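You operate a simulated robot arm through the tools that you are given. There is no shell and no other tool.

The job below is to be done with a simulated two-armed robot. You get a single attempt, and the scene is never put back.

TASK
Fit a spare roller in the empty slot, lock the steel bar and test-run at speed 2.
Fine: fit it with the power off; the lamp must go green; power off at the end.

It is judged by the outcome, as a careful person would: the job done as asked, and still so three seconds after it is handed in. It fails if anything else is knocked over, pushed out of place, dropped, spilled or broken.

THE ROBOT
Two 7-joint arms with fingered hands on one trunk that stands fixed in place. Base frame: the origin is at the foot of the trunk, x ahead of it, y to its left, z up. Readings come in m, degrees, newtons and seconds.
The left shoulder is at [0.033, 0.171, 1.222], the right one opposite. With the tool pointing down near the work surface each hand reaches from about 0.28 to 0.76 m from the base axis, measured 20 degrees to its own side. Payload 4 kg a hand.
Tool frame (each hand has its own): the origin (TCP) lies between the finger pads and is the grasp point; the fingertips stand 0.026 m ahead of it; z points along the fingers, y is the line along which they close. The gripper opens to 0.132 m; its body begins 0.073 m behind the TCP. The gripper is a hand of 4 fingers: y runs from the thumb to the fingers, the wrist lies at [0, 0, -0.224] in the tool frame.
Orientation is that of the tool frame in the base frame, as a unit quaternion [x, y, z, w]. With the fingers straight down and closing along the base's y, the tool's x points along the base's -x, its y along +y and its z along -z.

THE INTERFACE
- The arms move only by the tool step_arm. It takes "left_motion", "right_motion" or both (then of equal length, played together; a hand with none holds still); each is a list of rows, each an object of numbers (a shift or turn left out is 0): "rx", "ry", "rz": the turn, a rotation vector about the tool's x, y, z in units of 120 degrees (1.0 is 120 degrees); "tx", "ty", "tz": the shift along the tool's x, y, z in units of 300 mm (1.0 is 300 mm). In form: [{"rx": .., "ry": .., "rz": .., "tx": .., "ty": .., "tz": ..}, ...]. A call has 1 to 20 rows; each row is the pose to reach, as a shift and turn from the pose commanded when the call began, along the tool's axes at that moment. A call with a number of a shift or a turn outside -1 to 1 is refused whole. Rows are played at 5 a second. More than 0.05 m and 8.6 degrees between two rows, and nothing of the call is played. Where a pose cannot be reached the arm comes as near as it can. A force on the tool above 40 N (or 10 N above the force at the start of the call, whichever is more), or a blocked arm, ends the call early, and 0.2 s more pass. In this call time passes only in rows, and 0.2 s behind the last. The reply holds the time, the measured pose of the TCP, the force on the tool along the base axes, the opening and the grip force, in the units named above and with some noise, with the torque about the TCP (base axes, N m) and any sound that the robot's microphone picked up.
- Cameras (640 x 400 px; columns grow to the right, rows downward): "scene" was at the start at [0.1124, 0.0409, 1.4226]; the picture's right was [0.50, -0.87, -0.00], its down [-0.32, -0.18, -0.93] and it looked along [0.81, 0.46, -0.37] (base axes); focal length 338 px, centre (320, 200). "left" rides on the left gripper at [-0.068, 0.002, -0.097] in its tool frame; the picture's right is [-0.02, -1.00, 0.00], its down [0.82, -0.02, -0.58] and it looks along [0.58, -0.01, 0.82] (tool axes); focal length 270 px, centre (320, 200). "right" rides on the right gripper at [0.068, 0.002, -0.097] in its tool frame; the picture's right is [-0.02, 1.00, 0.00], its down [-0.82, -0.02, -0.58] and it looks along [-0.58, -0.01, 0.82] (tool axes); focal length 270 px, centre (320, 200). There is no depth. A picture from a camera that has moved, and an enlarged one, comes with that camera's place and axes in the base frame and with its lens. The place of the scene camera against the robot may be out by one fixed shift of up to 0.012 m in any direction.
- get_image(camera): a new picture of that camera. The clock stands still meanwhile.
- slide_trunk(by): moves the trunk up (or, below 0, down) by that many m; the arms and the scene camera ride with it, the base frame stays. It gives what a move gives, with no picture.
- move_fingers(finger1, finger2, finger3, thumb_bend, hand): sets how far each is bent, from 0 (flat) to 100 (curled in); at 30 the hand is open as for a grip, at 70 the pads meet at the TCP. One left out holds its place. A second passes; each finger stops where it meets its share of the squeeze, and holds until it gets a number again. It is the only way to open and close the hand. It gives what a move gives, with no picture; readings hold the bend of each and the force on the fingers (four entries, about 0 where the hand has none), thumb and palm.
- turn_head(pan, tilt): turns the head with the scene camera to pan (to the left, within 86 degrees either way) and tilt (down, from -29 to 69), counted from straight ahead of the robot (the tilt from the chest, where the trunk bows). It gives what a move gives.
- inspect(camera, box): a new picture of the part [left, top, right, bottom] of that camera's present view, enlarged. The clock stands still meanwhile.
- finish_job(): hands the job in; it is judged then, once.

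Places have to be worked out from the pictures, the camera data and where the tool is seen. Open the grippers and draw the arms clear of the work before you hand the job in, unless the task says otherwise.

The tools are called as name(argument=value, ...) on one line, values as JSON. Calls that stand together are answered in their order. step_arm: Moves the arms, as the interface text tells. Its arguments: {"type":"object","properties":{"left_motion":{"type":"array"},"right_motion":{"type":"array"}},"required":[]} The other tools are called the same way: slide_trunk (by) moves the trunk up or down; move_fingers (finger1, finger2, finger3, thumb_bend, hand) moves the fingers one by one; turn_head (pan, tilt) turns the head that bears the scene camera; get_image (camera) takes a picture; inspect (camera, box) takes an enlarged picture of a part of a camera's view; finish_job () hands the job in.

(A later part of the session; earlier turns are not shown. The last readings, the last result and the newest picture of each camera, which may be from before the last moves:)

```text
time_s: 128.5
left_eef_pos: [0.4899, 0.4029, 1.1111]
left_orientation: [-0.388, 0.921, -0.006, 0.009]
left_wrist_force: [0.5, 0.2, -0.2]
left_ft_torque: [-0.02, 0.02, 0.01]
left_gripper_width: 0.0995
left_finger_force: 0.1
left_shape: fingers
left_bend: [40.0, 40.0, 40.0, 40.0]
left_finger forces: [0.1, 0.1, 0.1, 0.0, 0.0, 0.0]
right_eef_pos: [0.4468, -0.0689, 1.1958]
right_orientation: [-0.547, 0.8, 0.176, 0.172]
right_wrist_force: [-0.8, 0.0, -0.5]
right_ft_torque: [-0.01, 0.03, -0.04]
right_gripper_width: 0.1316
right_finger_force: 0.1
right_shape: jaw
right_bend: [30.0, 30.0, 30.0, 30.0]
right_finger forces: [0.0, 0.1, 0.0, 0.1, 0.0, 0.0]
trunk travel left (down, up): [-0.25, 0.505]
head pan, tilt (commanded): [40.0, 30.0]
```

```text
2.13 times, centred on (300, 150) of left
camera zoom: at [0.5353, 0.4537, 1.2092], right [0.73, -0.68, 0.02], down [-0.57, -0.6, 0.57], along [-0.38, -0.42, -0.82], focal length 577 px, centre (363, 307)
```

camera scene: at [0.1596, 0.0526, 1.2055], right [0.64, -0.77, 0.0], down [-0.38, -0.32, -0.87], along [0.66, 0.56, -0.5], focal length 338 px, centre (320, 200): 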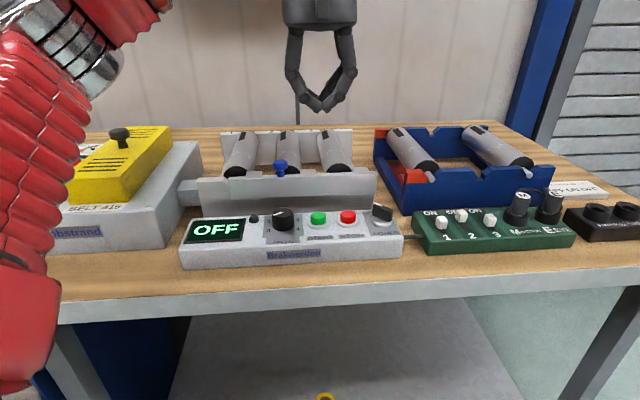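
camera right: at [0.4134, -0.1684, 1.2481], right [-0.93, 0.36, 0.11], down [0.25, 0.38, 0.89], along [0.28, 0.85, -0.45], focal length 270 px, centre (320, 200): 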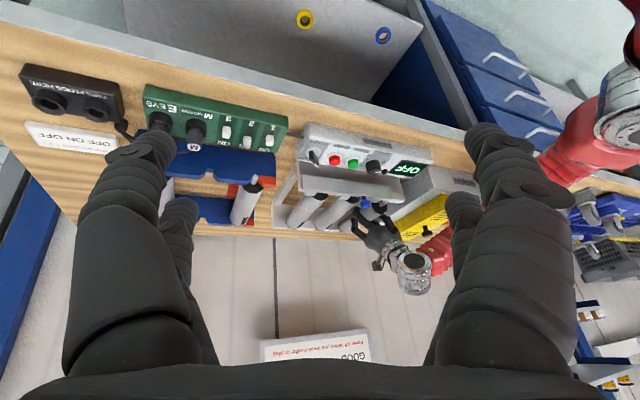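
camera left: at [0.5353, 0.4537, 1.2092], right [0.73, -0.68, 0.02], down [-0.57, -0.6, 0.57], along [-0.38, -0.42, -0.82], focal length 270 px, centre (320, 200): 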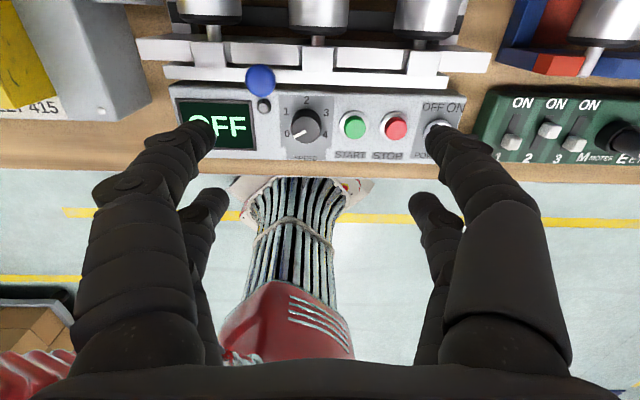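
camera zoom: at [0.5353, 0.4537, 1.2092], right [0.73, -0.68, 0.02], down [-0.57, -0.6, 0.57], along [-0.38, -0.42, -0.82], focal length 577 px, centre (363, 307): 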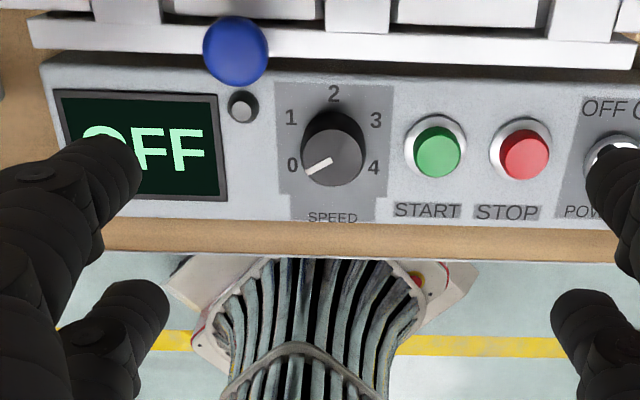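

The dial points to 0, so it has to turn 120° clockwise to reach 2. I curl fingers 2 and 3 out of the way, leaving finger 1 and the thumb as a pincer, and move lower above the dial to measure it.

move_fingers(hand="left", finger1=50, finger2=95, finger3=95, thumb_bend=50)

get_image(camera="left")

inspect(camera="scene", box=[180, 20, 400, 180])

```text
time_s: 129.5
left_eef_pos: [0.4892, 0.4031, 1.1118]
left_orientation: [-0.388, 0.922, -0.005, 0.009]
left_wrist_force: [0.1, -0.2, -0.3]
left_ft_torque: [-0.02, 0.01, -0.01]
left_gripper_width: 0.0667
left_finger_force: 0.1
left_shape: fingers
left_bend: [50.0, 74.0, 74.0, 50.0]
left_finger forces: [0.0, 0.1, 0.1, 0.1, 0.0, 0.0]
right_eef_pos: [0.4465, -0.0687, 1.1956]
right_orientation: [-0.548, 0.8, 0.177, 0.171]
right_wrist_force: [-0.3, 0.7, 0.4]
right_ft_torque: [0.01, 0.01, -0.01]
right_gripper_width: 0.1319
right_finger_force: 0.1
right_shape: jaw
right_bend: [30.0, 30.0, 30.0, 30.0]
right_finger forces: [0.0, 0.0, 0.0, 0.0, 0.0, 0.2]
trunk travel left (down, up): [-0.25, 0.505]
head pan, tilt (commanded): [40.0, 30.0]
```

```text
taken
camera left: at [0.5353, 0.4538, 1.2092], right [0.73, -0.68, 0.02], down [-0.57, -0.6, 0.57], along [-0.38, -0.42, -0.82], focal length 270 px, centre (320, 200)
```

left: 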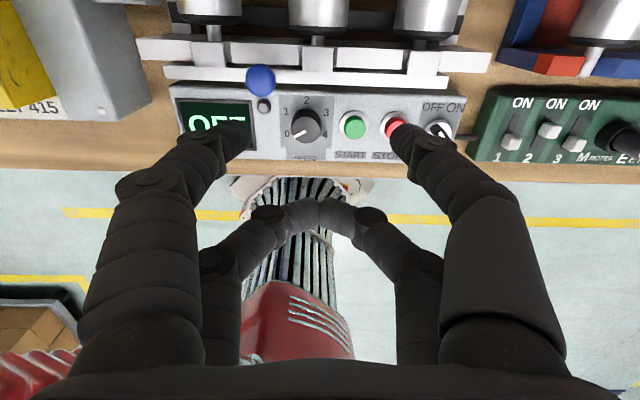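

```text
2.50 times, centred on (290, 100) of scene
camera zoom: at [0.1589, 0.0528, 1.2057], right [0.64, -0.77, 0.0], down [-0.38, -0.32, -0.87], along [0.66, 0.56, -0.5], focal length 845 px, centre (395, 450)
```

zoom: 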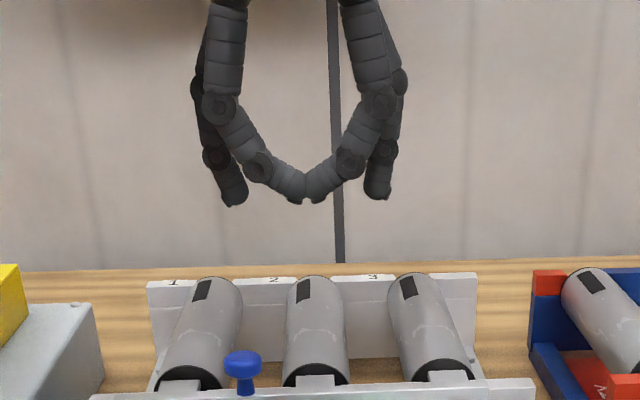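

The pairing is confirmed: finger 1 and thumb form the far pincer, fingers 2 and 3 the near beak. I move the pincer above the dial at a safe height and re-measure.

step_arm(left_motion=[{"tx": 0.06, "ty": 0.012, "tz": 0.1}, {"tx": 0.12, "ty": 0.024, "tz": 0.2}, {"tx": 0.176, "ty": 0.036, "tz": 0.306}])

get_image(camera="left")

inspect(camera="left", box=[150, 40, 490, 240])

inspect(camera="scene", box=[180, 110, 400, 270])

```text
time_s: 130.3
left_eef_pos: [0.4489, 0.374, 1.0217]
left_orientation: [-0.388, 0.921, -0.005, 0.008]
left_wrist_force: [-0.4, 0.0, -0.3]
left_ft_torque: [0.0, -0.02, 0.0]
left_gripper_width: 0.0665
left_finger_force: 0.0
left_shape: fingers
left_bend: [50.0, 74.0, 74.0, 50.0]
left_finger forces: [0.0, 0.0, 0.1, 0.1, 0.0, 0.0]
right_eef_pos: [0.4477, -0.0676, 1.1952]
right_orientation: [-0.548, 0.8, 0.176, 0.171]
right_wrist_force: [-1.3, 0.1, 0.9]
right_ft_torque: [0.0, -0.02, 0.03]
right_gripper_width: 0.1318
right_finger_force: 0.0
right_shape: jaw
right_bend: [30.0, 30.0, 30.0, 30.0]
right_finger forces: [0.0, 0.1, 0.1, 0.0, 0.1, 0.0]
trunk travel left (down, up): [-0.25, 0.505]
head pan, tilt (commanded): [40.0, 30.0]
```

```text
taken
camera left: at [0.4936, 0.4236, 1.1189], right [0.73, -0.68, 0.02], down [-0.57, -0.6, 0.57], along [-0.38, -0.42, -0.82], focal length 270 px, centre (320, 200)
```

left: 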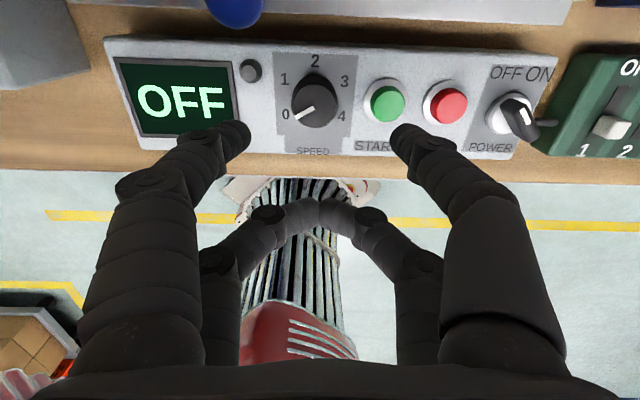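

```text
1.88 times, centred on (320, 140) of left
camera zoom: at [0.4936, 0.4236, 1.1189], right [0.73, -0.68, 0.02], down [-0.57, -0.6, 0.57], along [-0.38, -0.42, -0.82], focal length 509 px, centre (320, 313)
```

zoom: 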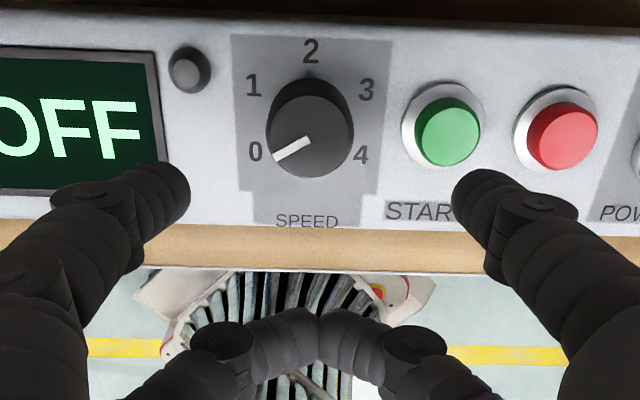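

```text
2.50 times, centred on (290, 190) of scene
camera zoom: at [0.159, 0.0529, 1.2057], right [0.64, -0.77, 0.0], down [-0.38, -0.32, -0.87], along [0.66, 0.56, -0.5], focal length 845 px, centre (395, 225)
```

zoom: 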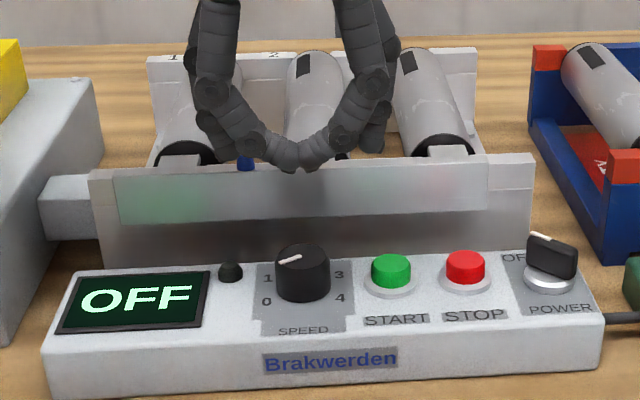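

From two views the panel top is at 0.898 and the dial's axis at (0.456, 0.385), its top at 0.920, radius about 16 mm. I turn the pincer 30° counter-clockwise about that axis while still above it.

step_arm(left_motion=[{"tx": 0.0055, "ty": -0.006, "rz": -0.0625}, {"tx": 0.011, "ty": -0.012, "rz": -0.125}, {"tx": 0.0165, "ty": -0.018, "rz": -0.1875}, {"tx": 0.022, "ty": -0.024, "rz": -0.25}])

inspect(camera="left", box=[150, 40, 490, 240])

inspect(camera="scene", box=[180, 110, 400, 270])

```text
time_s: 131.3
left_eef_pos: [0.4502, 0.3639, 1.0192]
left_orientation: [-0.614, 0.789, -0.006, 0.007]
left_wrist_force: [-0.6, 0.7, 0.2]
left_ft_torque: [0.02, -0.01, -0.03]
left_gripper_width: 0.0665
left_finger_force: 0.1
left_shape: fingers
left_bend: [50.0, 74.0, 74.0, 50.0]
left_finger forces: [0.0, 0.0, 0.0, 0.1, 0.0, 0.1]
right_eef_pos: [0.4468, -0.0685, 1.1951]
right_orientation: [-0.547, 0.8, 0.176, 0.172]
right_wrist_force: [0.6, 0.4, -0.2]
right_ft_torque: [0.0, 0.01, 0.04]
right_gripper_width: 0.1319
right_finger_force: 0.0
right_shape: jaw
right_bend: [30.0, 30.0, 30.0, 30.0]
right_finger forces: [0.0, 0.0, 0.0, 0.1, 0.0, 0.1]
trunk travel left (down, up): [-0.25, 0.505]
head pan, tilt (commanded): [40.0, 30.0]
```

```text
1.88 times, centred on (320, 140) of left
camera zoom: at [0.4643, 0.4311, 1.1165], right [0.98, -0.22, 0.02], down [-0.19, -0.8, 0.58], along [-0.11, -0.56, -0.82], focal length 509 px, centre (320, 313)
```

zoom: 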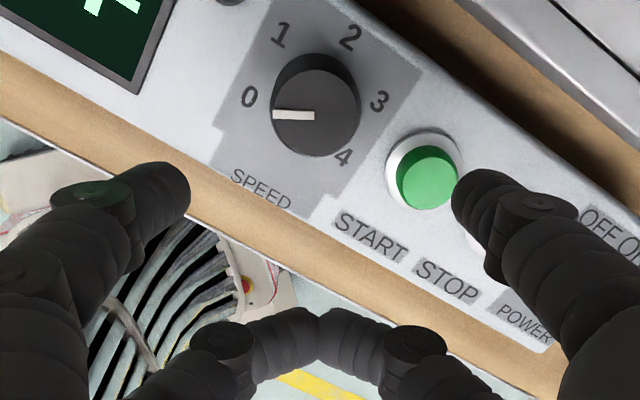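

```text
2.50 times, centred on (290, 190) of scene
camera zoom: at [0.1589, 0.0528, 1.2057], right [0.64, -0.77, 0.0], down [-0.38, -0.32, -0.87], along [0.66, 0.56, -0.5], focal length 845 px, centre (395, 225)
```

zoom: 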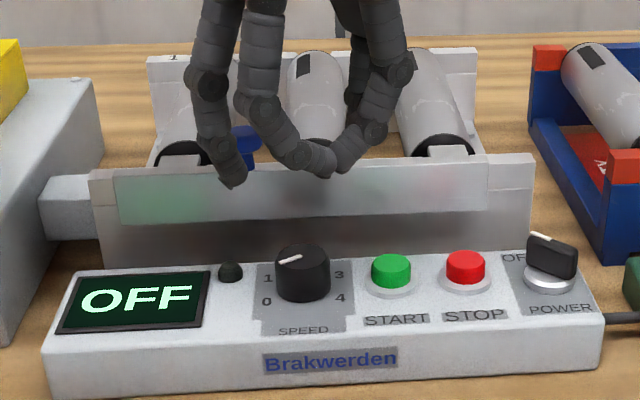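

The pincer is within 3 mm of the dial axis. I correct that and descend until the tips are about 8 mm above the panel.

step_arm(left_motion=[{"tx": 0.0067, "ty": 0.0087, "tz": 0.07}, {"tx": 0.0067, "ty": 0.0087, "tz": 0.15}, {"tx": 0.0067, "ty": 0.0087, "tz": 0.22}, {"tx": 0.0067, "ty": 0.0087, "tz": 0.287}])

get_image(camera="left")

inspect(camera="scene", box=[200, 150, 380, 280])

inspect(camera="right", box=[275, 110, 425, 220])

```text
time_s: 132.3
left_eef_pos: [0.4476, 0.3636, 0.9333]
left_orientation: [-0.615, 0.789, -0.007, 0.009]
left_wrist_force: [0.5, 2.4, 9.7]
left_ft_torque: [0.35, 0.36, -0.15]
left_gripper_width: 0.0665
left_finger_force: 5.1
left_shape: fingers
left_bend: [51.0, 74.0, 74.0, 50.0]
left_finger forces: [10.1, 0.0, 0.0, 0.1, 0.1, 0.0]
right_eef_pos: [0.4462, -0.0687, 1.1953]
right_orientation: [-0.547, 0.8, 0.176, 0.173]
right_wrist_force: [-0.1, -0.6, 0.5]
right_ft_torque: [0.01, 0.02, 0.02]
right_gripper_width: 0.1322
right_finger_force: 0.1
right_shape: jaw
right_bend: [30.0, 30.0, 30.0, 30.0]
right_finger forces: [0.0, 0.0, 0.1, 0.1, 0.1, 0.0]
trunk travel left (down, up): [-0.25, 0.505]
head pan, tilt (commanded): [40.0, 30.0]
```

```text
taken
camera left: at [0.4618, 0.4297, 1.0308], right [0.97, -0.22, 0.02], down [-0.19, -0.8, 0.57], along [-0.11, -0.56, -0.82], focal length 270 px, centre (320, 200)
```

left: 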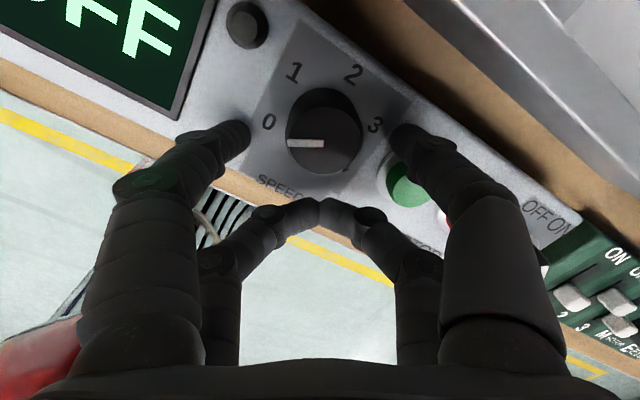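

```text
3.08 times, centred on (290, 215) of scene
camera zoom: at [0.1579, 0.0523, 1.2061], right [0.64, -0.77, 0.0], down [-0.38, -0.32, -0.87], along [0.66, 0.56, -0.5], focal length 1040 px, centre (412, 154)
```

zoom: 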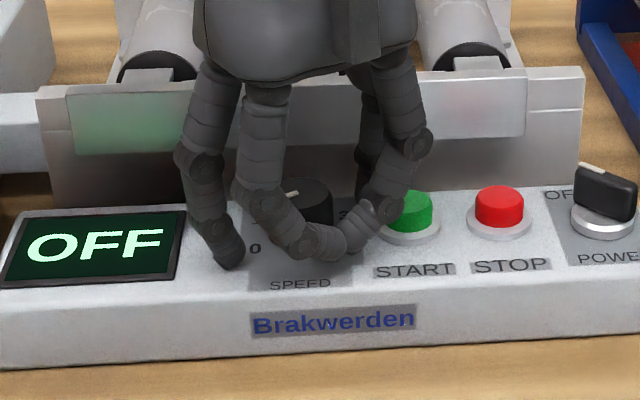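

```text
3.64 times, centred on (350, 165) of right
camera zoom: at [0.412, -0.1688, 1.249], right [-0.93, 0.36, 0.1], down [0.25, 0.39, 0.89], along [0.28, 0.85, -0.45], focal length 983 px, centre (211, 327)
```

zoom: 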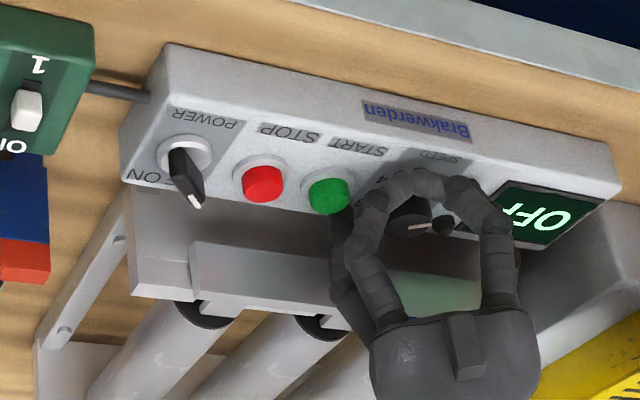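

Finger 1 has touched the panel (10 N), so its surface is near 0.905. I raise 9 mm to clear both the panel and the START button, then close finger 1 and thumb on the dial.

step_arm(left_motion=[{"tz": -0.015}, {"tz": -0.03}])

move_fingers(hand="left", finger1=68, thumb_bend=68)

get_image(camera="left")

```text
time_s: 132.9
left_eef_pos: [0.4497, 0.3618, 0.9408]
left_orientation: [-0.614, 0.789, -0.007, 0.008]
left_wrist_force: [-1.0, 0.1, -1.5]
left_ft_torque: [-0.01, 0.02, 0.03]
left_gripper_width: 0.0664
left_finger_force: 0.0
left_shape: fingers
left_bend: [50.0, 74.0, 74.0, 50.0]
left_finger forces: [0.0, 0.0, 0.0, 0.1, 0.1, 0.0]
right_eef_pos: [0.4466, -0.068, 1.1945]
right_orientation: [-0.547, 0.8, 0.176, 0.172]
right_wrist_force: [0.3, -0.1, 0.0]
right_ft_torque: [0.01, -0.01, 0.02]
right_gripper_width: 0.1318
right_finger_force: 0.0
right_shape: jaw
right_bend: [30.0, 30.0, 30.0, 30.0]
right_finger forces: [0.0, 0.0, 0.0, 0.0, 0.1, 0.0]
trunk travel left (down, up): [-0.25, 0.505]
head pan, tilt (commanded): [40.0, 30.0]
```

```text
time_s: 133.9
left_eef_pos: [0.4491, 0.363, 0.9399]
left_orientation: [-0.614, 0.789, -0.006, 0.007]
left_wrist_force: [2.0, -1.2, -2.1]
left_ft_torque: [-0.09, -0.03, -0.05]
left_gripper_width: 0.0263
left_finger_force: 5.5
left_shape: fingers
left_bend: [62.0, 74.0, 74.0, 64.0]
left_finger forces: [4.3, 0.0, 0.0, 0.0, 6.3, 0.1]
right_eef_pos: [0.4459, -0.0679, 1.1947]
right_orientation: [-0.548, 0.799, 0.177, 0.172]
right_wrist_force: [0.4, 0.6, 0.2]
right_ft_torque: [-0.01, 0.0, 0.01]
right_gripper_width: 0.1318
right_finger_force: 0.1
right_shape: jaw
right_bend: [30.0, 30.0, 30.0, 30.0]
right_finger forces: [0.0, 0.0, 0.0, 0.1, 0.1, 0.0]
trunk travel left (down, up): [-0.25, 0.505]
head pan, tilt (commanded): [40.0, 30.0]
```

```text
taken
camera left: at [0.4632, 0.4294, 1.0381], right [0.97, -0.22, 0.02], down [-0.19, -0.79, 0.58], along [-0.11, -0.56, -0.82], focal length 270 px, centre (320, 200)
```

left: 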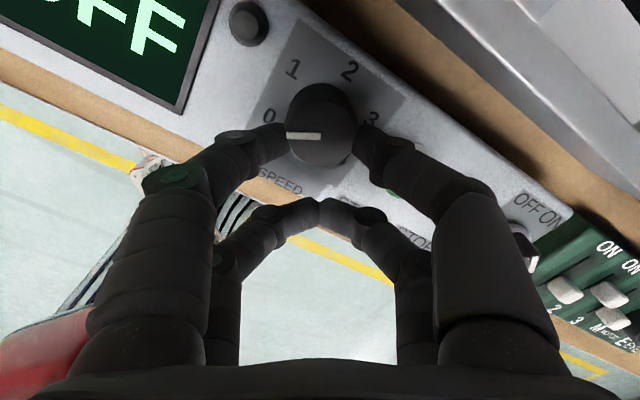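

The pincer grips about 9 mm in front of the dial's axis. I open, move 9 mm back, and grip again.

move_fingers(hand="left", finger1=54, thumb_bend=54)

step_arm(left_motion=[{"tx": -0.015}, {"tx": -0.03}])

move_fingers(hand="left", finger1=72, thumb_bend=72)

get_image(camera="left")

inspect(camera="right", box=[275, 110, 425, 220])

```text
time_s: 134.9
left_eef_pos: [0.4489, 0.3629, 0.9413]
left_orientation: [-0.613, 0.79, -0.007, 0.007]
left_wrist_force: [0.4, 0.1, 0.6]
left_ft_torque: [-0.01, -0.04, -0.02]
left_gripper_width: 0.0519
left_finger_force: 0.0
left_shape: fingers
left_bend: [54.0, 74.0, 74.0, 54.0]
left_finger forces: [0.0, 0.1, 0.1, 0.0, 0.0, 0.1]
right_eef_pos: [0.4471, -0.0676, 1.1941]
right_orientation: [-0.548, 0.799, 0.176, 0.172]
right_wrist_force: [0.1, -0.8, -0.8]
right_ft_torque: [-0.02, -0.02, 0.02]
right_gripper_width: 0.132
right_finger_force: 0.0
right_shape: jaw
right_bend: [30.0, 30.0, 30.0, 30.0]
right_finger forces: [0.0, 0.0, 0.1, 0.0, 0.0, 0.0]
trunk travel left (down, up): [-0.25, 0.505]
head pan, tilt (commanded): [40.0, 30.0]
```

```text
time_s: 135.5
left_eef_pos: [0.4524, 0.3712, 0.9412]
left_orientation: [-0.614, 0.79, -0.006, 0.007]
left_wrist_force: [0.3, 0.7, 0.4]
left_ft_torque: [-0.03, 0.0, 0.01]
left_gripper_width: 0.0518
left_finger_force: 0.0
left_shape: fingers
left_bend: [54.0, 74.0, 74.0, 54.0]
left_finger forces: [0.0, 0.0, 0.0, 0.0, 0.0, 0.0]
right_eef_pos: [0.4472, -0.0682, 1.194]
right_orientation: [-0.547, 0.8, 0.176, 0.172]
right_wrist_force: [-0.7, 0.4, 1.1]
right_ft_torque: [-0.01, -0.01, 0.03]
right_gripper_width: 0.1317
right_finger_force: 0.1
right_shape: jaw
right_bend: [30.0, 30.0, 30.0, 30.0]
right_finger forces: [0.0, 0.1, 0.0, 0.1, 0.1, 0.1]
trunk travel left (down, up): [-0.25, 0.505]
head pan, tilt (commanded): [40.0, 30.0]
```

```text
time_s: 136.5
left_eef_pos: [0.4519, 0.3705, 0.9423]
left_orientation: [-0.613, 0.79, -0.007, 0.007]
left_wrist_force: [4.8, -0.4, -1.3]
left_ft_torque: [-0.04, -0.08, -0.07]
left_gripper_width: 0.0253
left_finger_force: 9.9
left_shape: fingers
left_bend: [63.0, 74.0, 74.0, 66.0]
left_finger forces: [7.4, 0.0, 0.1, 0.1, 11.9, 0.0]
right_eef_pos: [0.4479, -0.068, 1.1955]
right_orientation: [-0.548, 0.799, 0.177, 0.171]
right_wrist_force: [0.7, -0.6, -0.3]
right_ft_torque: [0.0, -0.01, -0.02]
right_gripper_width: 0.132
right_finger_force: 0.0
right_shape: jaw
right_bend: [30.0, 30.0, 30.0, 30.0]
right_finger forces: [0.0, 0.0, 0.1, 0.1, 0.0, 0.0]
trunk travel left (down, up): [-0.25, 0.505]
head pan, tilt (commanded): [40.0, 30.0]
```

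```text
taken
camera left: at [0.4658, 0.4378, 1.0383], right [0.97, -0.22, 0.02], down [-0.19, -0.79, 0.58], along [-0.11, -0.56, -0.82], focal length 270 px, centre (320, 200)
```

left: 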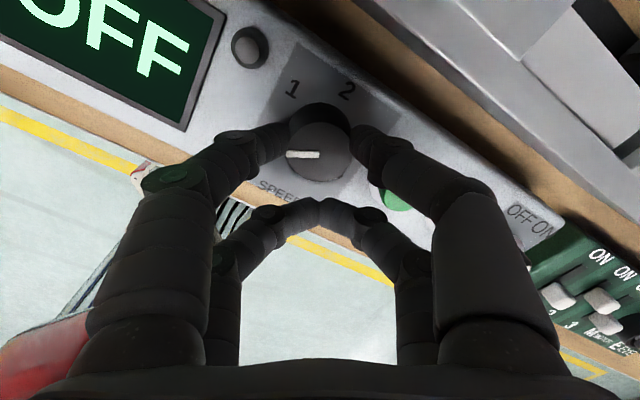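

```text
3.64 times, centred on (350, 165) of right
camera zoom: at [0.4136, -0.1683, 1.2482], right [-0.93, 0.36, 0.11], down [0.25, 0.39, 0.89], along [0.28, 0.85, -0.45], focal length 983 px, centre (211, 327)
```

zoom: 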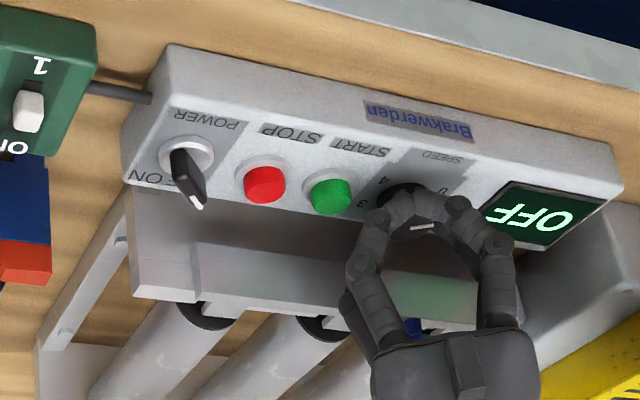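

The dial is now gripped across its middle. I turn it 60° clockwise about its own axis.

step_arm(left_motion=[{"rz": 0.0625, "tx": -0.0004, "ty": 0.0065}, {"rz": 0.125, "tx": -0.0017, "ty": 0.0129}, {"rz": 0.1875, "tx": -0.0038, "ty": 0.0191}, {"rz": 0.25, "tx": -0.0067, "ty": 0.025}, {"rz": 0.3125, "tx": -0.0103, "ty": 0.0304}, {"rz": 0.375, "tx": -0.0146, "ty": 0.0354}, {"rz": 0.4375, "tx": -0.0196, "ty": 0.0397}, {"rz": 0.5, "tx": -0.025, "ty": 0.0433}])

get_image(camera="left")

inspect(camera="right", box=[275, 110, 425, 220])

```text
time_s: 138.3
left_eef_pos: [0.441, 0.3818, 0.9419]
left_orientation: [-0.135, 0.991, -0.003, 0.009]
left_wrist_force: [2.9, -5.8, -2.2]
left_ft_torque: [-0.15, -0.03, -0.1]
left_gripper_width: 0.0253
left_finger_force: 9.1
left_shape: fingers
left_bend: [63.0, 74.0, 74.0, 66.0]
left_finger forces: [5.8, 0.1, 0.0, 0.1, 12.8, 0.0]
right_eef_pos: [0.4473, -0.0683, 1.1956]
right_orientation: [-0.548, 0.799, 0.178, 0.172]
right_wrist_force: [-0.1, -0.3, -0.1]
right_ft_torque: [-0.01, 0.03, -0.02]
right_gripper_width: 0.1318
right_finger_force: 0.1
right_shape: jaw
right_bend: [30.0, 30.0, 30.0, 30.0]
right_finger forces: [0.0, 0.0, 0.1, 0.0, 0.1, 0.1]
trunk travel left (down, up): [-0.25, 0.505]
head pan, tilt (commanded): [40.0, 30.0]
```

```text
taken
camera left: at [0.5057, 0.4015, 1.0394], right [0.29, -0.96, 0.01], down [-0.79, -0.24, 0.56], along [-0.54, -0.17, -0.83], focal length 270 px, centre (320, 200)
```

left: 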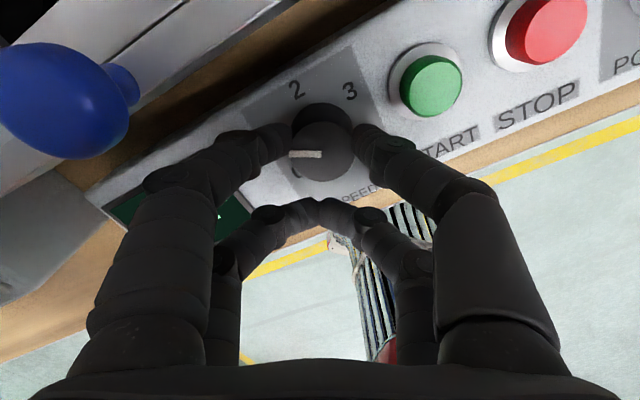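

```text
3.64 times, centred on (350, 165) of right
camera zoom: at [0.4134, -0.1689, 1.2482], right [-0.93, 0.36, 0.11], down [0.25, 0.39, 0.89], along [0.28, 0.85, -0.45], focal length 983 px, centre (211, 327)
```

zoom: 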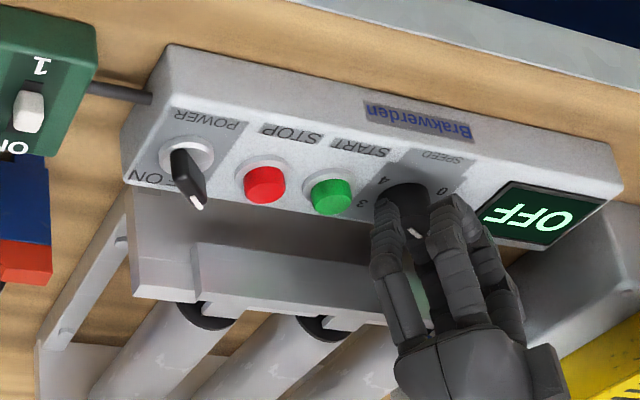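

The dial turned with the hand, from 0 to 1. I open the pincer, swing back 60°, and take a second grip.

move_fingers(hand="left", finger1=54, thumb_bend=54)

step_arm(left_motion=[{"rz": -0.0625, "tx": -0.0004, "ty": -0.0065}, {"rz": -0.125, "tx": -0.0017, "ty": -0.0129}, {"rz": -0.1875, "tx": -0.0038, "ty": -0.0191}, {"rz": -0.25, "tx": -0.0067, "ty": -0.025}, {"rz": -0.3125, "tx": -0.0103, "ty": -0.0304}, {"rz": -0.375, "tx": -0.0146, "ty": -0.0354}, {"rz": -0.4375, "tx": -0.0196, "ty": -0.0397}, {"rz": -0.5, "tx": -0.025, "ty": -0.0433}])

get_image(camera="left")

```text
time_s: 139.3
left_eef_pos: [0.4404, 0.3819, 0.9409]
left_orientation: [-0.137, 0.991, -0.003, 0.009]
left_wrist_force: [0.1, -1.0, -0.2]
left_ft_torque: [0.03, -0.01, 0.01]
left_gripper_width: 0.0521
left_finger_force: 0.1
left_shape: fingers
left_bend: [54.0, 74.0, 74.0, 54.0]
left_finger forces: [0.1, 0.1, 0.0, 0.1, 0.1, 0.0]
right_eef_pos: [0.4466, -0.0679, 1.1955]
right_orientation: [-0.547, 0.8, 0.176, 0.173]
right_wrist_force: [0.4, -0.3, 0.6]
right_ft_torque: [0.01, -0.02, 0.03]
right_gripper_width: 0.1319
right_finger_force: 0.0
right_shape: jaw
right_bend: [30.0, 30.0, 30.0, 30.0]
right_finger forces: [0.0, 0.1, 0.1, 0.1, 0.0, 0.1]
trunk travel left (down, up): [-0.25, 0.505]
head pan, tilt (commanded): [40.0, 30.0]
```

```text
time_s: 141.1
left_eef_pos: [0.4514, 0.3704, 0.9409]
left_orientation: [-0.614, 0.789, -0.007, 0.008]
left_wrist_force: [-0.3, 0.0, 0.0]
left_ft_torque: [0.02, 0.01, 0.0]
left_gripper_width: 0.0515
left_finger_force: 0.0
left_shape: fingers
left_bend: [54.0, 74.0, 74.0, 54.0]
left_finger forces: [0.0, 0.0, 0.0, 0.1, 0.1, 0.0]
right_eef_pos: [0.4463, -0.0684, 1.1946]
right_orientation: [-0.548, 0.799, 0.177, 0.171]
right_wrist_force: [0.5, -0.1, -0.5]
right_ft_torque: [0.0, -0.02, -0.02]
right_gripper_width: 0.1318
right_finger_force: 0.1
right_shape: jaw
right_bend: [30.0, 30.0, 30.0, 30.0]
right_finger forces: [0.0, 0.0, 0.0, 0.0, 0.0, 0.0]
trunk travel left (down, up): [-0.25, 0.505]
head pan, tilt (commanded): [40.0, 30.0]
```

```text
taken
camera left: at [0.4652, 0.4381, 1.0384], right [0.98, -0.22, 0.02], down [-0.19, -0.8, 0.58], along [-0.11, -0.56, -0.82], focal length 270 px, centre (320, 200)
```

left: 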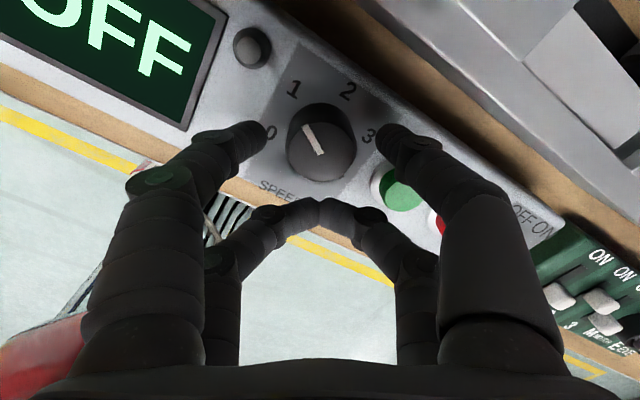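

The pointer now stands exactly at 1. I grip again and turn another 60° clockwise.

move_fingers(hand="left", finger1=72, thumb_bend=72)

step_arm(left_motion=[{"rz": 0.0625, "tx": -0.0004, "ty": 0.0065}, {"rz": 0.125, "tx": -0.0017, "ty": 0.0129}, {"rz": 0.1875, "tx": -0.0038, "ty": 0.0191}, {"rz": 0.25, "tx": -0.0067, "ty": 0.025}, {"rz": 0.3125, "tx": -0.0103, "ty": 0.0304}, {"rz": 0.375, "tx": -0.0146, "ty": 0.0354}, {"rz": 0.4375, "tx": -0.0196, "ty": 0.0397}, {"rz": 0.5, "tx": -0.025, "ty": 0.0433}])

move_fingers(hand="left", finger1=54, thumb_bend=54)

get_image(camera="left")

```text
time_s: 142.1
left_eef_pos: [0.4528, 0.372, 0.9401]
left_orientation: [-0.614, 0.789, -0.007, 0.007]
left_wrist_force: [5.0, 2.2, -1.8]
left_ft_torque: [0.0, -0.08, -0.05]
left_gripper_width: 0.0251
left_finger_force: 8.9
left_shape: fingers
left_bend: [63.0, 74.0, 74.0, 66.0]
left_finger forces: [7.2, 0.0, 0.1, 0.0, 11.2, 0.1]
right_eef_pos: [0.4474, -0.0676, 1.1946]
right_orientation: [-0.548, 0.8, 0.176, 0.172]
right_wrist_force: [0.6, 0.1, -0.4]
right_ft_torque: [-0.01, -0.04, 0.0]
right_gripper_width: 0.1321
right_finger_force: 0.0
right_shape: jaw
right_bend: [30.0, 30.0, 30.0, 30.0]
right_finger forces: [0.0, 0.0, 0.1, 0.1, 0.0, 0.0]
trunk travel left (down, up): [-0.25, 0.505]
head pan, tilt (commanded): [40.0, 30.0]
```

```text
time_s: 143.9
left_eef_pos: [0.4418, 0.3816, 0.9398]
left_orientation: [-0.135, 0.991, -0.002, 0.01]
left_wrist_force: [4.9, -7.2, -1.3]
left_ft_torque: [-0.15, -0.08, -0.1]
left_gripper_width: 0.0251
left_finger_force: 9.4
left_shape: fingers
left_bend: [63.0, 74.0, 74.0, 66.0]
left_finger forces: [5.8, 0.0, 0.0, 0.1, 13.6, 0.0]
right_eef_pos: [0.4483, -0.0681, 1.1937]
right_orientation: [-0.548, 0.799, 0.177, 0.172]
right_wrist_force: [-0.4, -0.3, 0.3]
right_ft_torque: [-0.03, 0.02, 0.01]
right_gripper_width: 0.1321
right_finger_force: 0.1
right_shape: jaw
right_bend: [30.0, 30.0, 30.0, 30.0]
right_finger forces: [0.0, 0.1, 0.0, 0.0, 0.1, 0.0]
trunk travel left (down, up): [-0.25, 0.505]
head pan, tilt (commanded): [40.0, 30.0]
```

```text
time_s: 144.9
left_eef_pos: [0.4417, 0.3827, 0.9407]
left_orientation: [-0.137, 0.991, -0.002, 0.009]
left_wrist_force: [0.7, 0.0, -0.2]
left_ft_torque: [0.01, 0.0, 0.01]
left_gripper_width: 0.0518
left_finger_force: 0.1
left_shape: fingers
left_bend: [54.0, 74.0, 74.0, 54.0]
left_finger forces: [0.0, 0.0, 0.0, 0.1, 0.0, 0.0]
right_eef_pos: [0.4463, -0.0669, 1.1929]
right_orientation: [-0.547, 0.8, 0.177, 0.172]
right_wrist_force: [0.0, 0.7, -0.4]
right_ft_torque: [0.02, 0.01, 0.02]
right_gripper_width: 0.1319
right_finger_force: 0.1
right_shape: jaw
right_bend: [30.0, 30.0, 30.0, 30.0]
right_finger forces: [0.1, 0.1, 0.0, 0.0, 0.0, 0.1]
trunk travel left (down, up): [-0.25, 0.505]
head pan, tilt (commanded): [40.0, 30.0]
```

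```text
taken
camera left: at [0.5048, 0.4026, 1.0389], right [0.3, -0.96, 0.01], down [-0.79, -0.24, 0.56], along [-0.54, -0.17, -0.83], focal length 270 px, centre (320, 200)
```

left: 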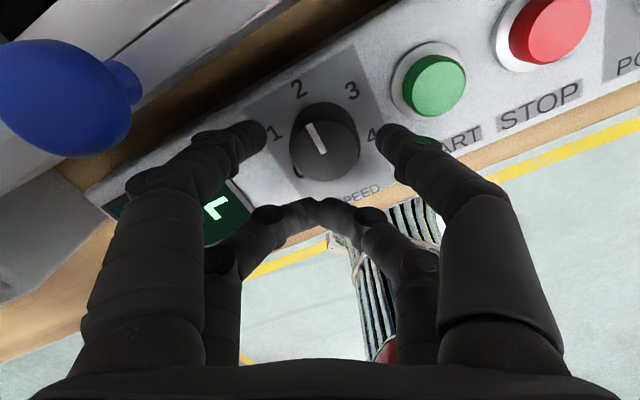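

The pointer is now at 2. I raise the hand, turn it back to bench alignment, and look at the POWER switch.

step_arm(left_motion=[{"tz": -0.06}, {"tz": -0.12}, {"tz": -0.2, "rz": -0.06}, {"tz": -0.28, "rz": -0.12}, {"tz": -0.34, "rz": -0.18}, {"tz": -0.36, "rz": -0.244}])

step_arm(left_motion=[{"ty": -0.1}, {"ty": -0.2}, {"ty": -0.3}, {"ty": -0.4}, {"ty": -0.48}])

get_image(camera="left")

inspect(camera="left", box=[100, 20, 480, 240])

inspect(camera="scene", box=[180, 110, 420, 280])

```text
time_s: 146.3
left_eef_pos: [0.4391, 0.3807, 1.0499]
left_orientation: [-0.383, 0.924, -0.005, 0.009]
left_wrist_force: [0.5, 0.3, 0.0]
left_ft_torque: [0.01, -0.01, 0.02]
left_gripper_width: 0.0519
left_finger_force: 0.1
left_shape: fingers
left_bend: [54.0, 74.0, 74.0, 54.0]
left_finger forces: [0.1, 0.0, 0.1, 0.0, 0.0, 0.1]
right_eef_pos: [0.4464, -0.0664, 1.1948]
right_orientation: [-0.547, 0.8, 0.176, 0.172]
right_wrist_force: [-0.2, 0.8, 0.6]
right_ft_torque: [0.0, 0.0, -0.03]
right_gripper_width: 0.1317
right_finger_force: 0.0
right_shape: jaw
right_bend: [30.0, 30.0, 30.0, 30.0]
right_finger forces: [0.0, 0.0, 0.0, 0.0, 0.1, 0.0]
trunk travel left (down, up): [-0.25, 0.505]
head pan, tilt (commanded): [40.0, 30.0]
```

```text
time_s: 147.5
left_eef_pos: [0.5434, 0.2789, 1.0494]
left_orientation: [-0.383, 0.924, -0.004, 0.008]
left_wrist_force: [0.2, -0.7, 0.1]
left_ft_torque: [0.04, -0.01, 0.02]
left_gripper_width: 0.0521
left_finger_force: 0.1
left_shape: fingers
left_bend: [54.0, 74.0, 74.0, 54.0]
left_finger forces: [0.0, 0.0, 0.0, 0.1, 0.1, 0.0]
right_eef_pos: [0.4466, -0.0677, 1.1946]
right_orientation: [-0.547, 0.8, 0.177, 0.173]
right_wrist_force: [0.8, -1.4, 0.9]
right_ft_torque: [0.01, -0.05, 0.01]
right_gripper_width: 0.1318
right_finger_force: 0.1
right_shape: jaw
right_bend: [30.0, 30.0, 30.0, 30.0]
right_finger forces: [0.0, 0.0, 0.1, 0.1, 0.0, 0.0]
trunk travel left (down, up): [-0.25, 0.505]
head pan, tilt (commanded): [40.0, 30.0]
```

```text
taken
camera left: at [0.5887, 0.3284, 1.1478], right [0.72, -0.69, 0.02], down [-0.57, -0.59, 0.57], along [-0.38, -0.42, -0.82], focal length 270 px, centre (320, 200)
```

left: 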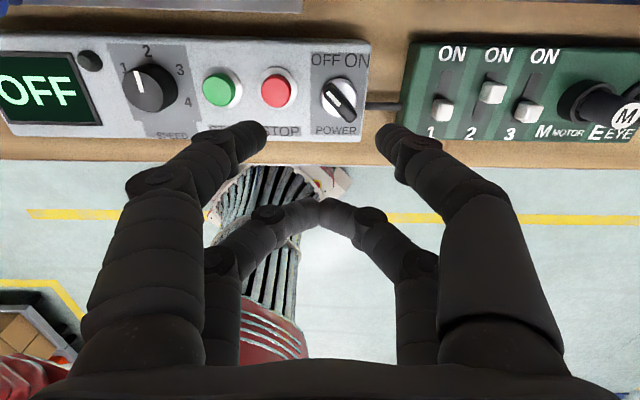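

```text
1.68 times, centred on (290, 130) of left
camera zoom: at [0.5887, 0.3284, 1.1478], right [0.72, -0.69, 0.02], down [-0.57, -0.59, 0.57], along [-0.38, -0.42, -0.82], focal length 455 px, centre (370, 318)
```

zoom: 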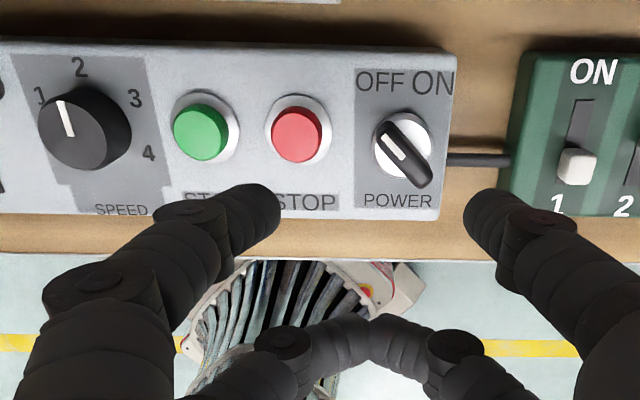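

```text
2.35 times, centred on (300, 195) of scene
camera zoom: at [0.1594, 0.0525, 1.2056], right [0.64, -0.77, 0.0], down [-0.38, -0.32, -0.87], along [0.66, 0.56, -0.5], focal length 795 px, centre (367, 212)
```

zoom: 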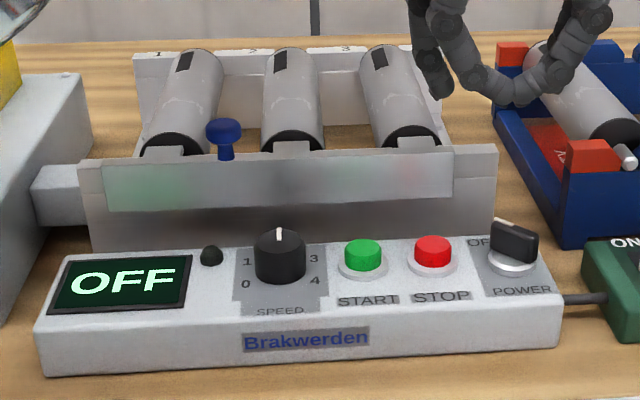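

Speed is at 2 in both views. The POWER fin points to OFF, so it must turn clockwise toward ON. I bring the pincer above it and turn it to straddle the fin.

step_arm(left_motion=[{"tx": 0.002, "ty": -0.016, "rz": -0.0625}, {"tx": 0.004, "ty": -0.032, "rz": -0.125}, {"tx": 0.006, "ty": -0.048, "rz": -0.1875}, {"tx": 0.008, "ty": -0.064, "rz": -0.25}, {"tx": 0.01, "ty": -0.08, "rz": -0.3125}, {"tx": 0.012, "ty": -0.095, "rz": -0.375}])

get_image(camera="left")

inspect(camera="left", box=[150, 20, 490, 220])

```text
time_s: 148.9
left_eef_pos: [0.5583, 0.2582, 1.0514]
left_orientation: [0.708, -0.706, 0.007, -0.006]
left_wrist_force: [-0.5, 0.2, 0.2]
left_ft_torque: [0.0, -0.02, 0.01]
left_gripper_width: 0.052
left_finger_force: 0.1
left_shape: fingers
left_bend: [54.0, 74.0, 74.0, 54.0]
left_finger forces: [0.0, 0.1, 0.0, 0.0, 0.1, 0.0]
right_eef_pos: [0.4473, -0.0675, 1.1952]
right_orientation: [-0.547, 0.8, 0.177, 0.173]
right_wrist_force: [0.6, -0.6, -0.9]
right_ft_torque: [0.01, 0.02, -0.01]
right_gripper_width: 0.1319
right_finger_force: 0.0
right_shape: jaw
right_bend: [30.0, 30.0, 30.0, 30.0]
right_finger forces: [0.1, 0.0, 0.1, 0.0, 0.0, 0.0]
trunk travel left (down, up): [-0.25, 0.505]
head pan, tilt (commanded): [40.0, 30.0]
```

```text
taken
camera left: at [0.5556, 0.3253, 1.1486], right [1.0, 0.03, 0.02], down [0.01, -0.81, 0.58], along [0.03, -0.58, -0.81], focal length 270 px, centre (320, 200)
```

left: 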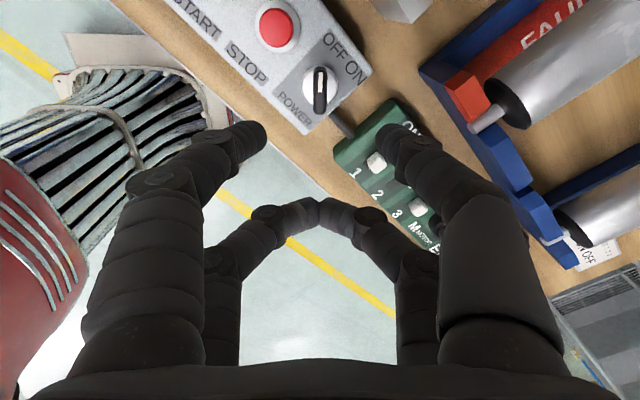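

```text
1.88 times, centred on (320, 120) of left
camera zoom: at [0.5556, 0.3253, 1.1486], right [1.0, 0.03, 0.02], down [0.01, -0.81, 0.58], along [0.03, -0.58, -0.81], focal length 509 px, centre (320, 351)
```

zoom: 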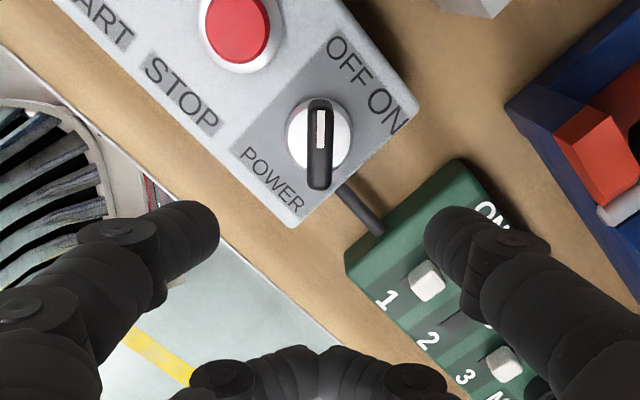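

The pincer straddles the fin exactly. I lower it to the switch.

step_arm(left_motion=[{"tz": 0.09}, {"tz": 0.18}, {"tz": 0.27}, {"tz": 0.355}])

get_image(camera="left")

inspect(camera="scene", box=[260, 150, 460, 290])

```text
time_s: 149.9
left_eef_pos: [0.5575, 0.2585, 0.9468]
left_orientation: [-0.707, 0.707, -0.008, 0.005]
left_wrist_force: [0.1, 0.1, 0.4]
left_ft_torque: [-0.01, 0.03, 0.02]
left_gripper_width: 0.0518
left_finger_force: 0.2
left_shape: fingers
left_bend: [54.0, 74.0, 74.0, 54.0]
left_finger forces: [0.0, 0.1, 0.0, 0.1, 0.0, 0.1]
right_eef_pos: [0.4472, -0.0682, 1.1947]
right_orientation: [-0.548, 0.8, 0.176, 0.172]
right_wrist_force: [-0.1, -0.7, 0.1]
right_ft_torque: [0.02, 0.01, 0.02]
right_gripper_width: 0.1317
right_finger_force: 0.1
right_shape: jaw
right_bend: [30.0, 30.0, 30.0, 30.0]
right_finger forces: [0.0, 0.1, 0.0, 0.0, 0.0, 0.0]
trunk travel left (down, up): [-0.25, 0.505]
head pan, tilt (commanded): [40.0, 30.0]
```

```text
taken
camera left: at [0.5555, 0.326, 1.0437], right [1.0, 0.03, 0.02], down [0.01, -0.81, 0.58], along [0.03, -0.58, -0.81], focal length 270 px, centre (320, 200)
```

left: 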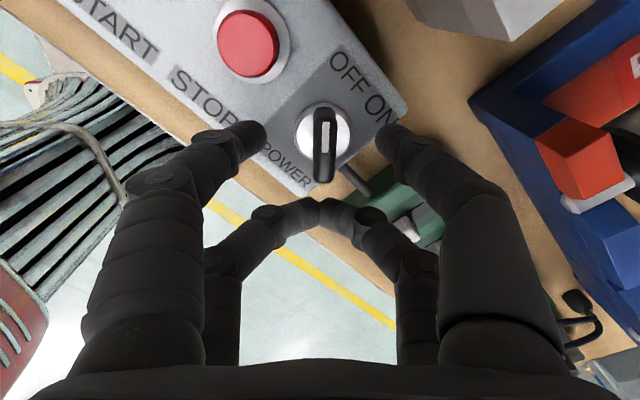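

```text
2.86 times, centred on (360, 220) of scene
camera zoom: at [0.1593, 0.0529, 1.2056], right [0.64, -0.77, 0.0], down [-0.38, -0.32, -0.87], along [0.66, 0.56, -0.5], focal length 966 px, centre (206, 143)
```

zoom: 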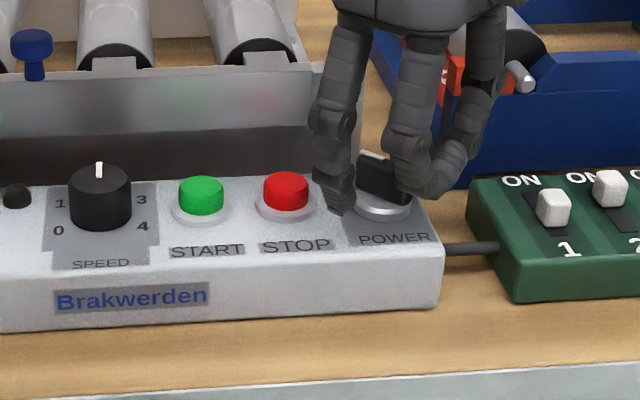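

A little lower for a better hold, then I close the pincer on the fin.

step_arm(left_motion=[{"tz": 0.02}])

move_fingers(hand="left", finger1=74, thumb_bend=74)

get_image(camera="left")

```text
time_s: 150.3
left_eef_pos: [0.56, 0.2582, 0.9411]
left_orientation: [0.707, -0.707, 0.008, -0.006]
left_wrist_force: [0.2, 0.2, 0.7]
left_ft_torque: [0.02, 0.01, -0.02]
left_gripper_width: 0.052
left_finger_force: 0.2
left_shape: fingers
left_bend: [54.0, 74.0, 74.0, 54.0]
left_finger forces: [0.1, 0.0, 0.0, 0.1, 0.0, 0.0]
right_eef_pos: [0.4475, -0.0685, 1.1944]
right_orientation: [-0.548, 0.8, 0.177, 0.172]
right_wrist_force: [0.0, 0.6, 0.1]
right_ft_torque: [0.04, -0.01, -0.02]
right_gripper_width: 0.1325
right_finger_force: 0.0
right_shape: jaw
right_bend: [30.0, 30.0, 30.0, 30.0]
right_finger forces: [0.0, 0.0, 0.1, 0.0, 0.0, 0.0]
trunk travel left (down, up): [-0.25, 0.505]
head pan, tilt (commanded): [40.0, 30.0]
```

```text
time_s: 151.3
left_eef_pos: [0.5594, 0.2588, 0.9394]
left_orientation: [-0.707, 0.707, -0.007, 0.006]
left_wrist_force: [3.4, 0.7, -4.3]
left_ft_torque: [-0.09, -0.06, -0.08]
left_gripper_width: 0.0071
left_finger_force: 6.3
left_shape: fingers
left_bend: [71.0, 74.0, 74.0, 69.0]
left_finger forces: [4.8, 0.0, 0.0, 0.0, 8.5, 0.0]
right_eef_pos: [0.4482, -0.0683, 1.1939]
right_orientation: [-0.548, 0.8, 0.177, 0.171]
right_wrist_force: [-0.5, 0.0, -0.2]
right_ft_torque: [0.0, -0.04, -0.02]
right_gripper_width: 0.1321
right_finger_force: 0.1
right_shape: jaw
right_bend: [30.0, 30.0, 30.0, 30.0]
right_finger forces: [0.0, 0.1, 0.0, 0.0, 0.0, 0.1]
trunk travel left (down, up): [-0.25, 0.505]
head pan, tilt (commanded): [40.0, 30.0]
```

```text
taken
camera left: at [0.5573, 0.3259, 1.0371], right [1.0, 0.03, 0.02], down [0.01, -0.82, 0.58], along [0.03, -0.58, -0.81], focal length 270 px, centre (320, 200)
```

left: 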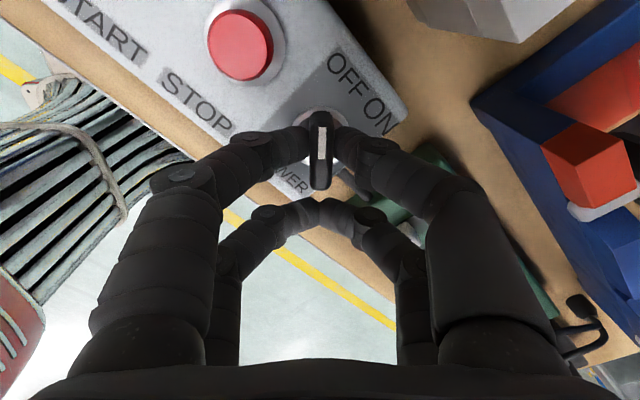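

The fin is held. I turn it 60° clockwise first and check.

step_arm(left_motion=[{"rz": 0.0625, "tx": -0.0004, "ty": 0.0065}, {"rz": 0.125, "tx": -0.0017, "ty": 0.0129}, {"rz": 0.1875, "tx": -0.0038, "ty": 0.0191}, {"rz": 0.25, "tx": -0.0067, "ty": 0.025}, {"rz": 0.3125, "tx": -0.0103, "ty": 0.0304}, {"rz": 0.375, "tx": -0.0146, "ty": 0.0354}, {"rz": 0.4375, "tx": -0.0196, "ty": 0.0397}, {"rz": 0.5, "tx": -0.025, "ty": 0.0433}])

get_image(camera="left")

inspect(camera="scene", box=[170, 150, 450, 300])

```text
time_s: 153.1
left_eef_pos: [0.5478, 0.2653, 0.9399]
left_orientation: [-0.258, 0.966, -0.003, 0.008]
left_wrist_force: [5.4, -0.6, -3.1]
left_ft_torque: [-0.06, -0.06, -0.04]
left_gripper_width: 0.0074
left_finger_force: 7.0
left_shape: fingers
left_bend: [71.0, 74.0, 74.0, 68.0]
left_finger forces: [4.8, 0.1, 0.0, 0.1, 9.0, 0.1]
right_eef_pos: [0.4477, -0.0683, 1.1955]
right_orientation: [-0.548, 0.8, 0.176, 0.171]
right_wrist_force: [-0.1, 0.3, -0.5]
right_ft_torque: [-0.03, 0.01, -0.01]
right_gripper_width: 0.1321
right_finger_force: 0.0
right_shape: jaw
right_bend: [30.0, 30.0, 30.0, 30.0]
right_finger forces: [0.0, 0.0, 0.0, 0.0, 0.0, 0.0]
trunk travel left (down, up): [-0.25, 0.505]
head pan, tilt (commanded): [40.0, 30.0]
```

```text
taken
camera left: at [0.6048, 0.2999, 1.0379], right [0.52, -0.85, 0.01], down [-0.71, -0.42, 0.56], along [-0.48, -0.3, -0.83], focal length 270 px, centre (320, 200)
```

left: 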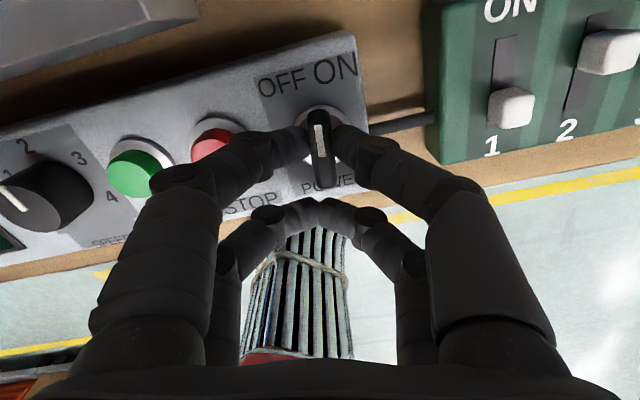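

```text
2.29 times, centred on (310, 225) of scene
camera zoom: at [0.16, 0.0528, 1.2055], right [0.64, -0.77, 0.0], down [-0.38, -0.32, -0.87], along [0.66, 0.56, -0.5], focal length 773 px, centre (343, 143)
```

zoom: 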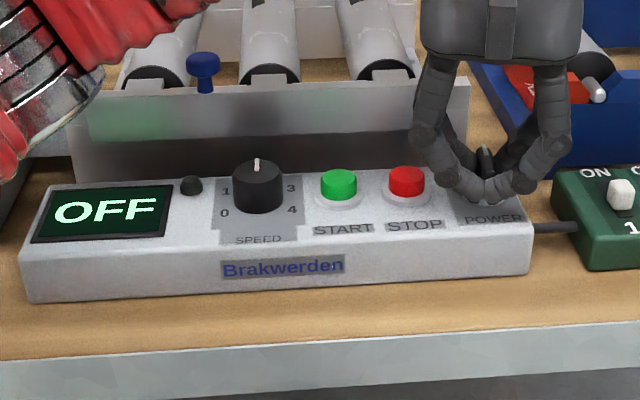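

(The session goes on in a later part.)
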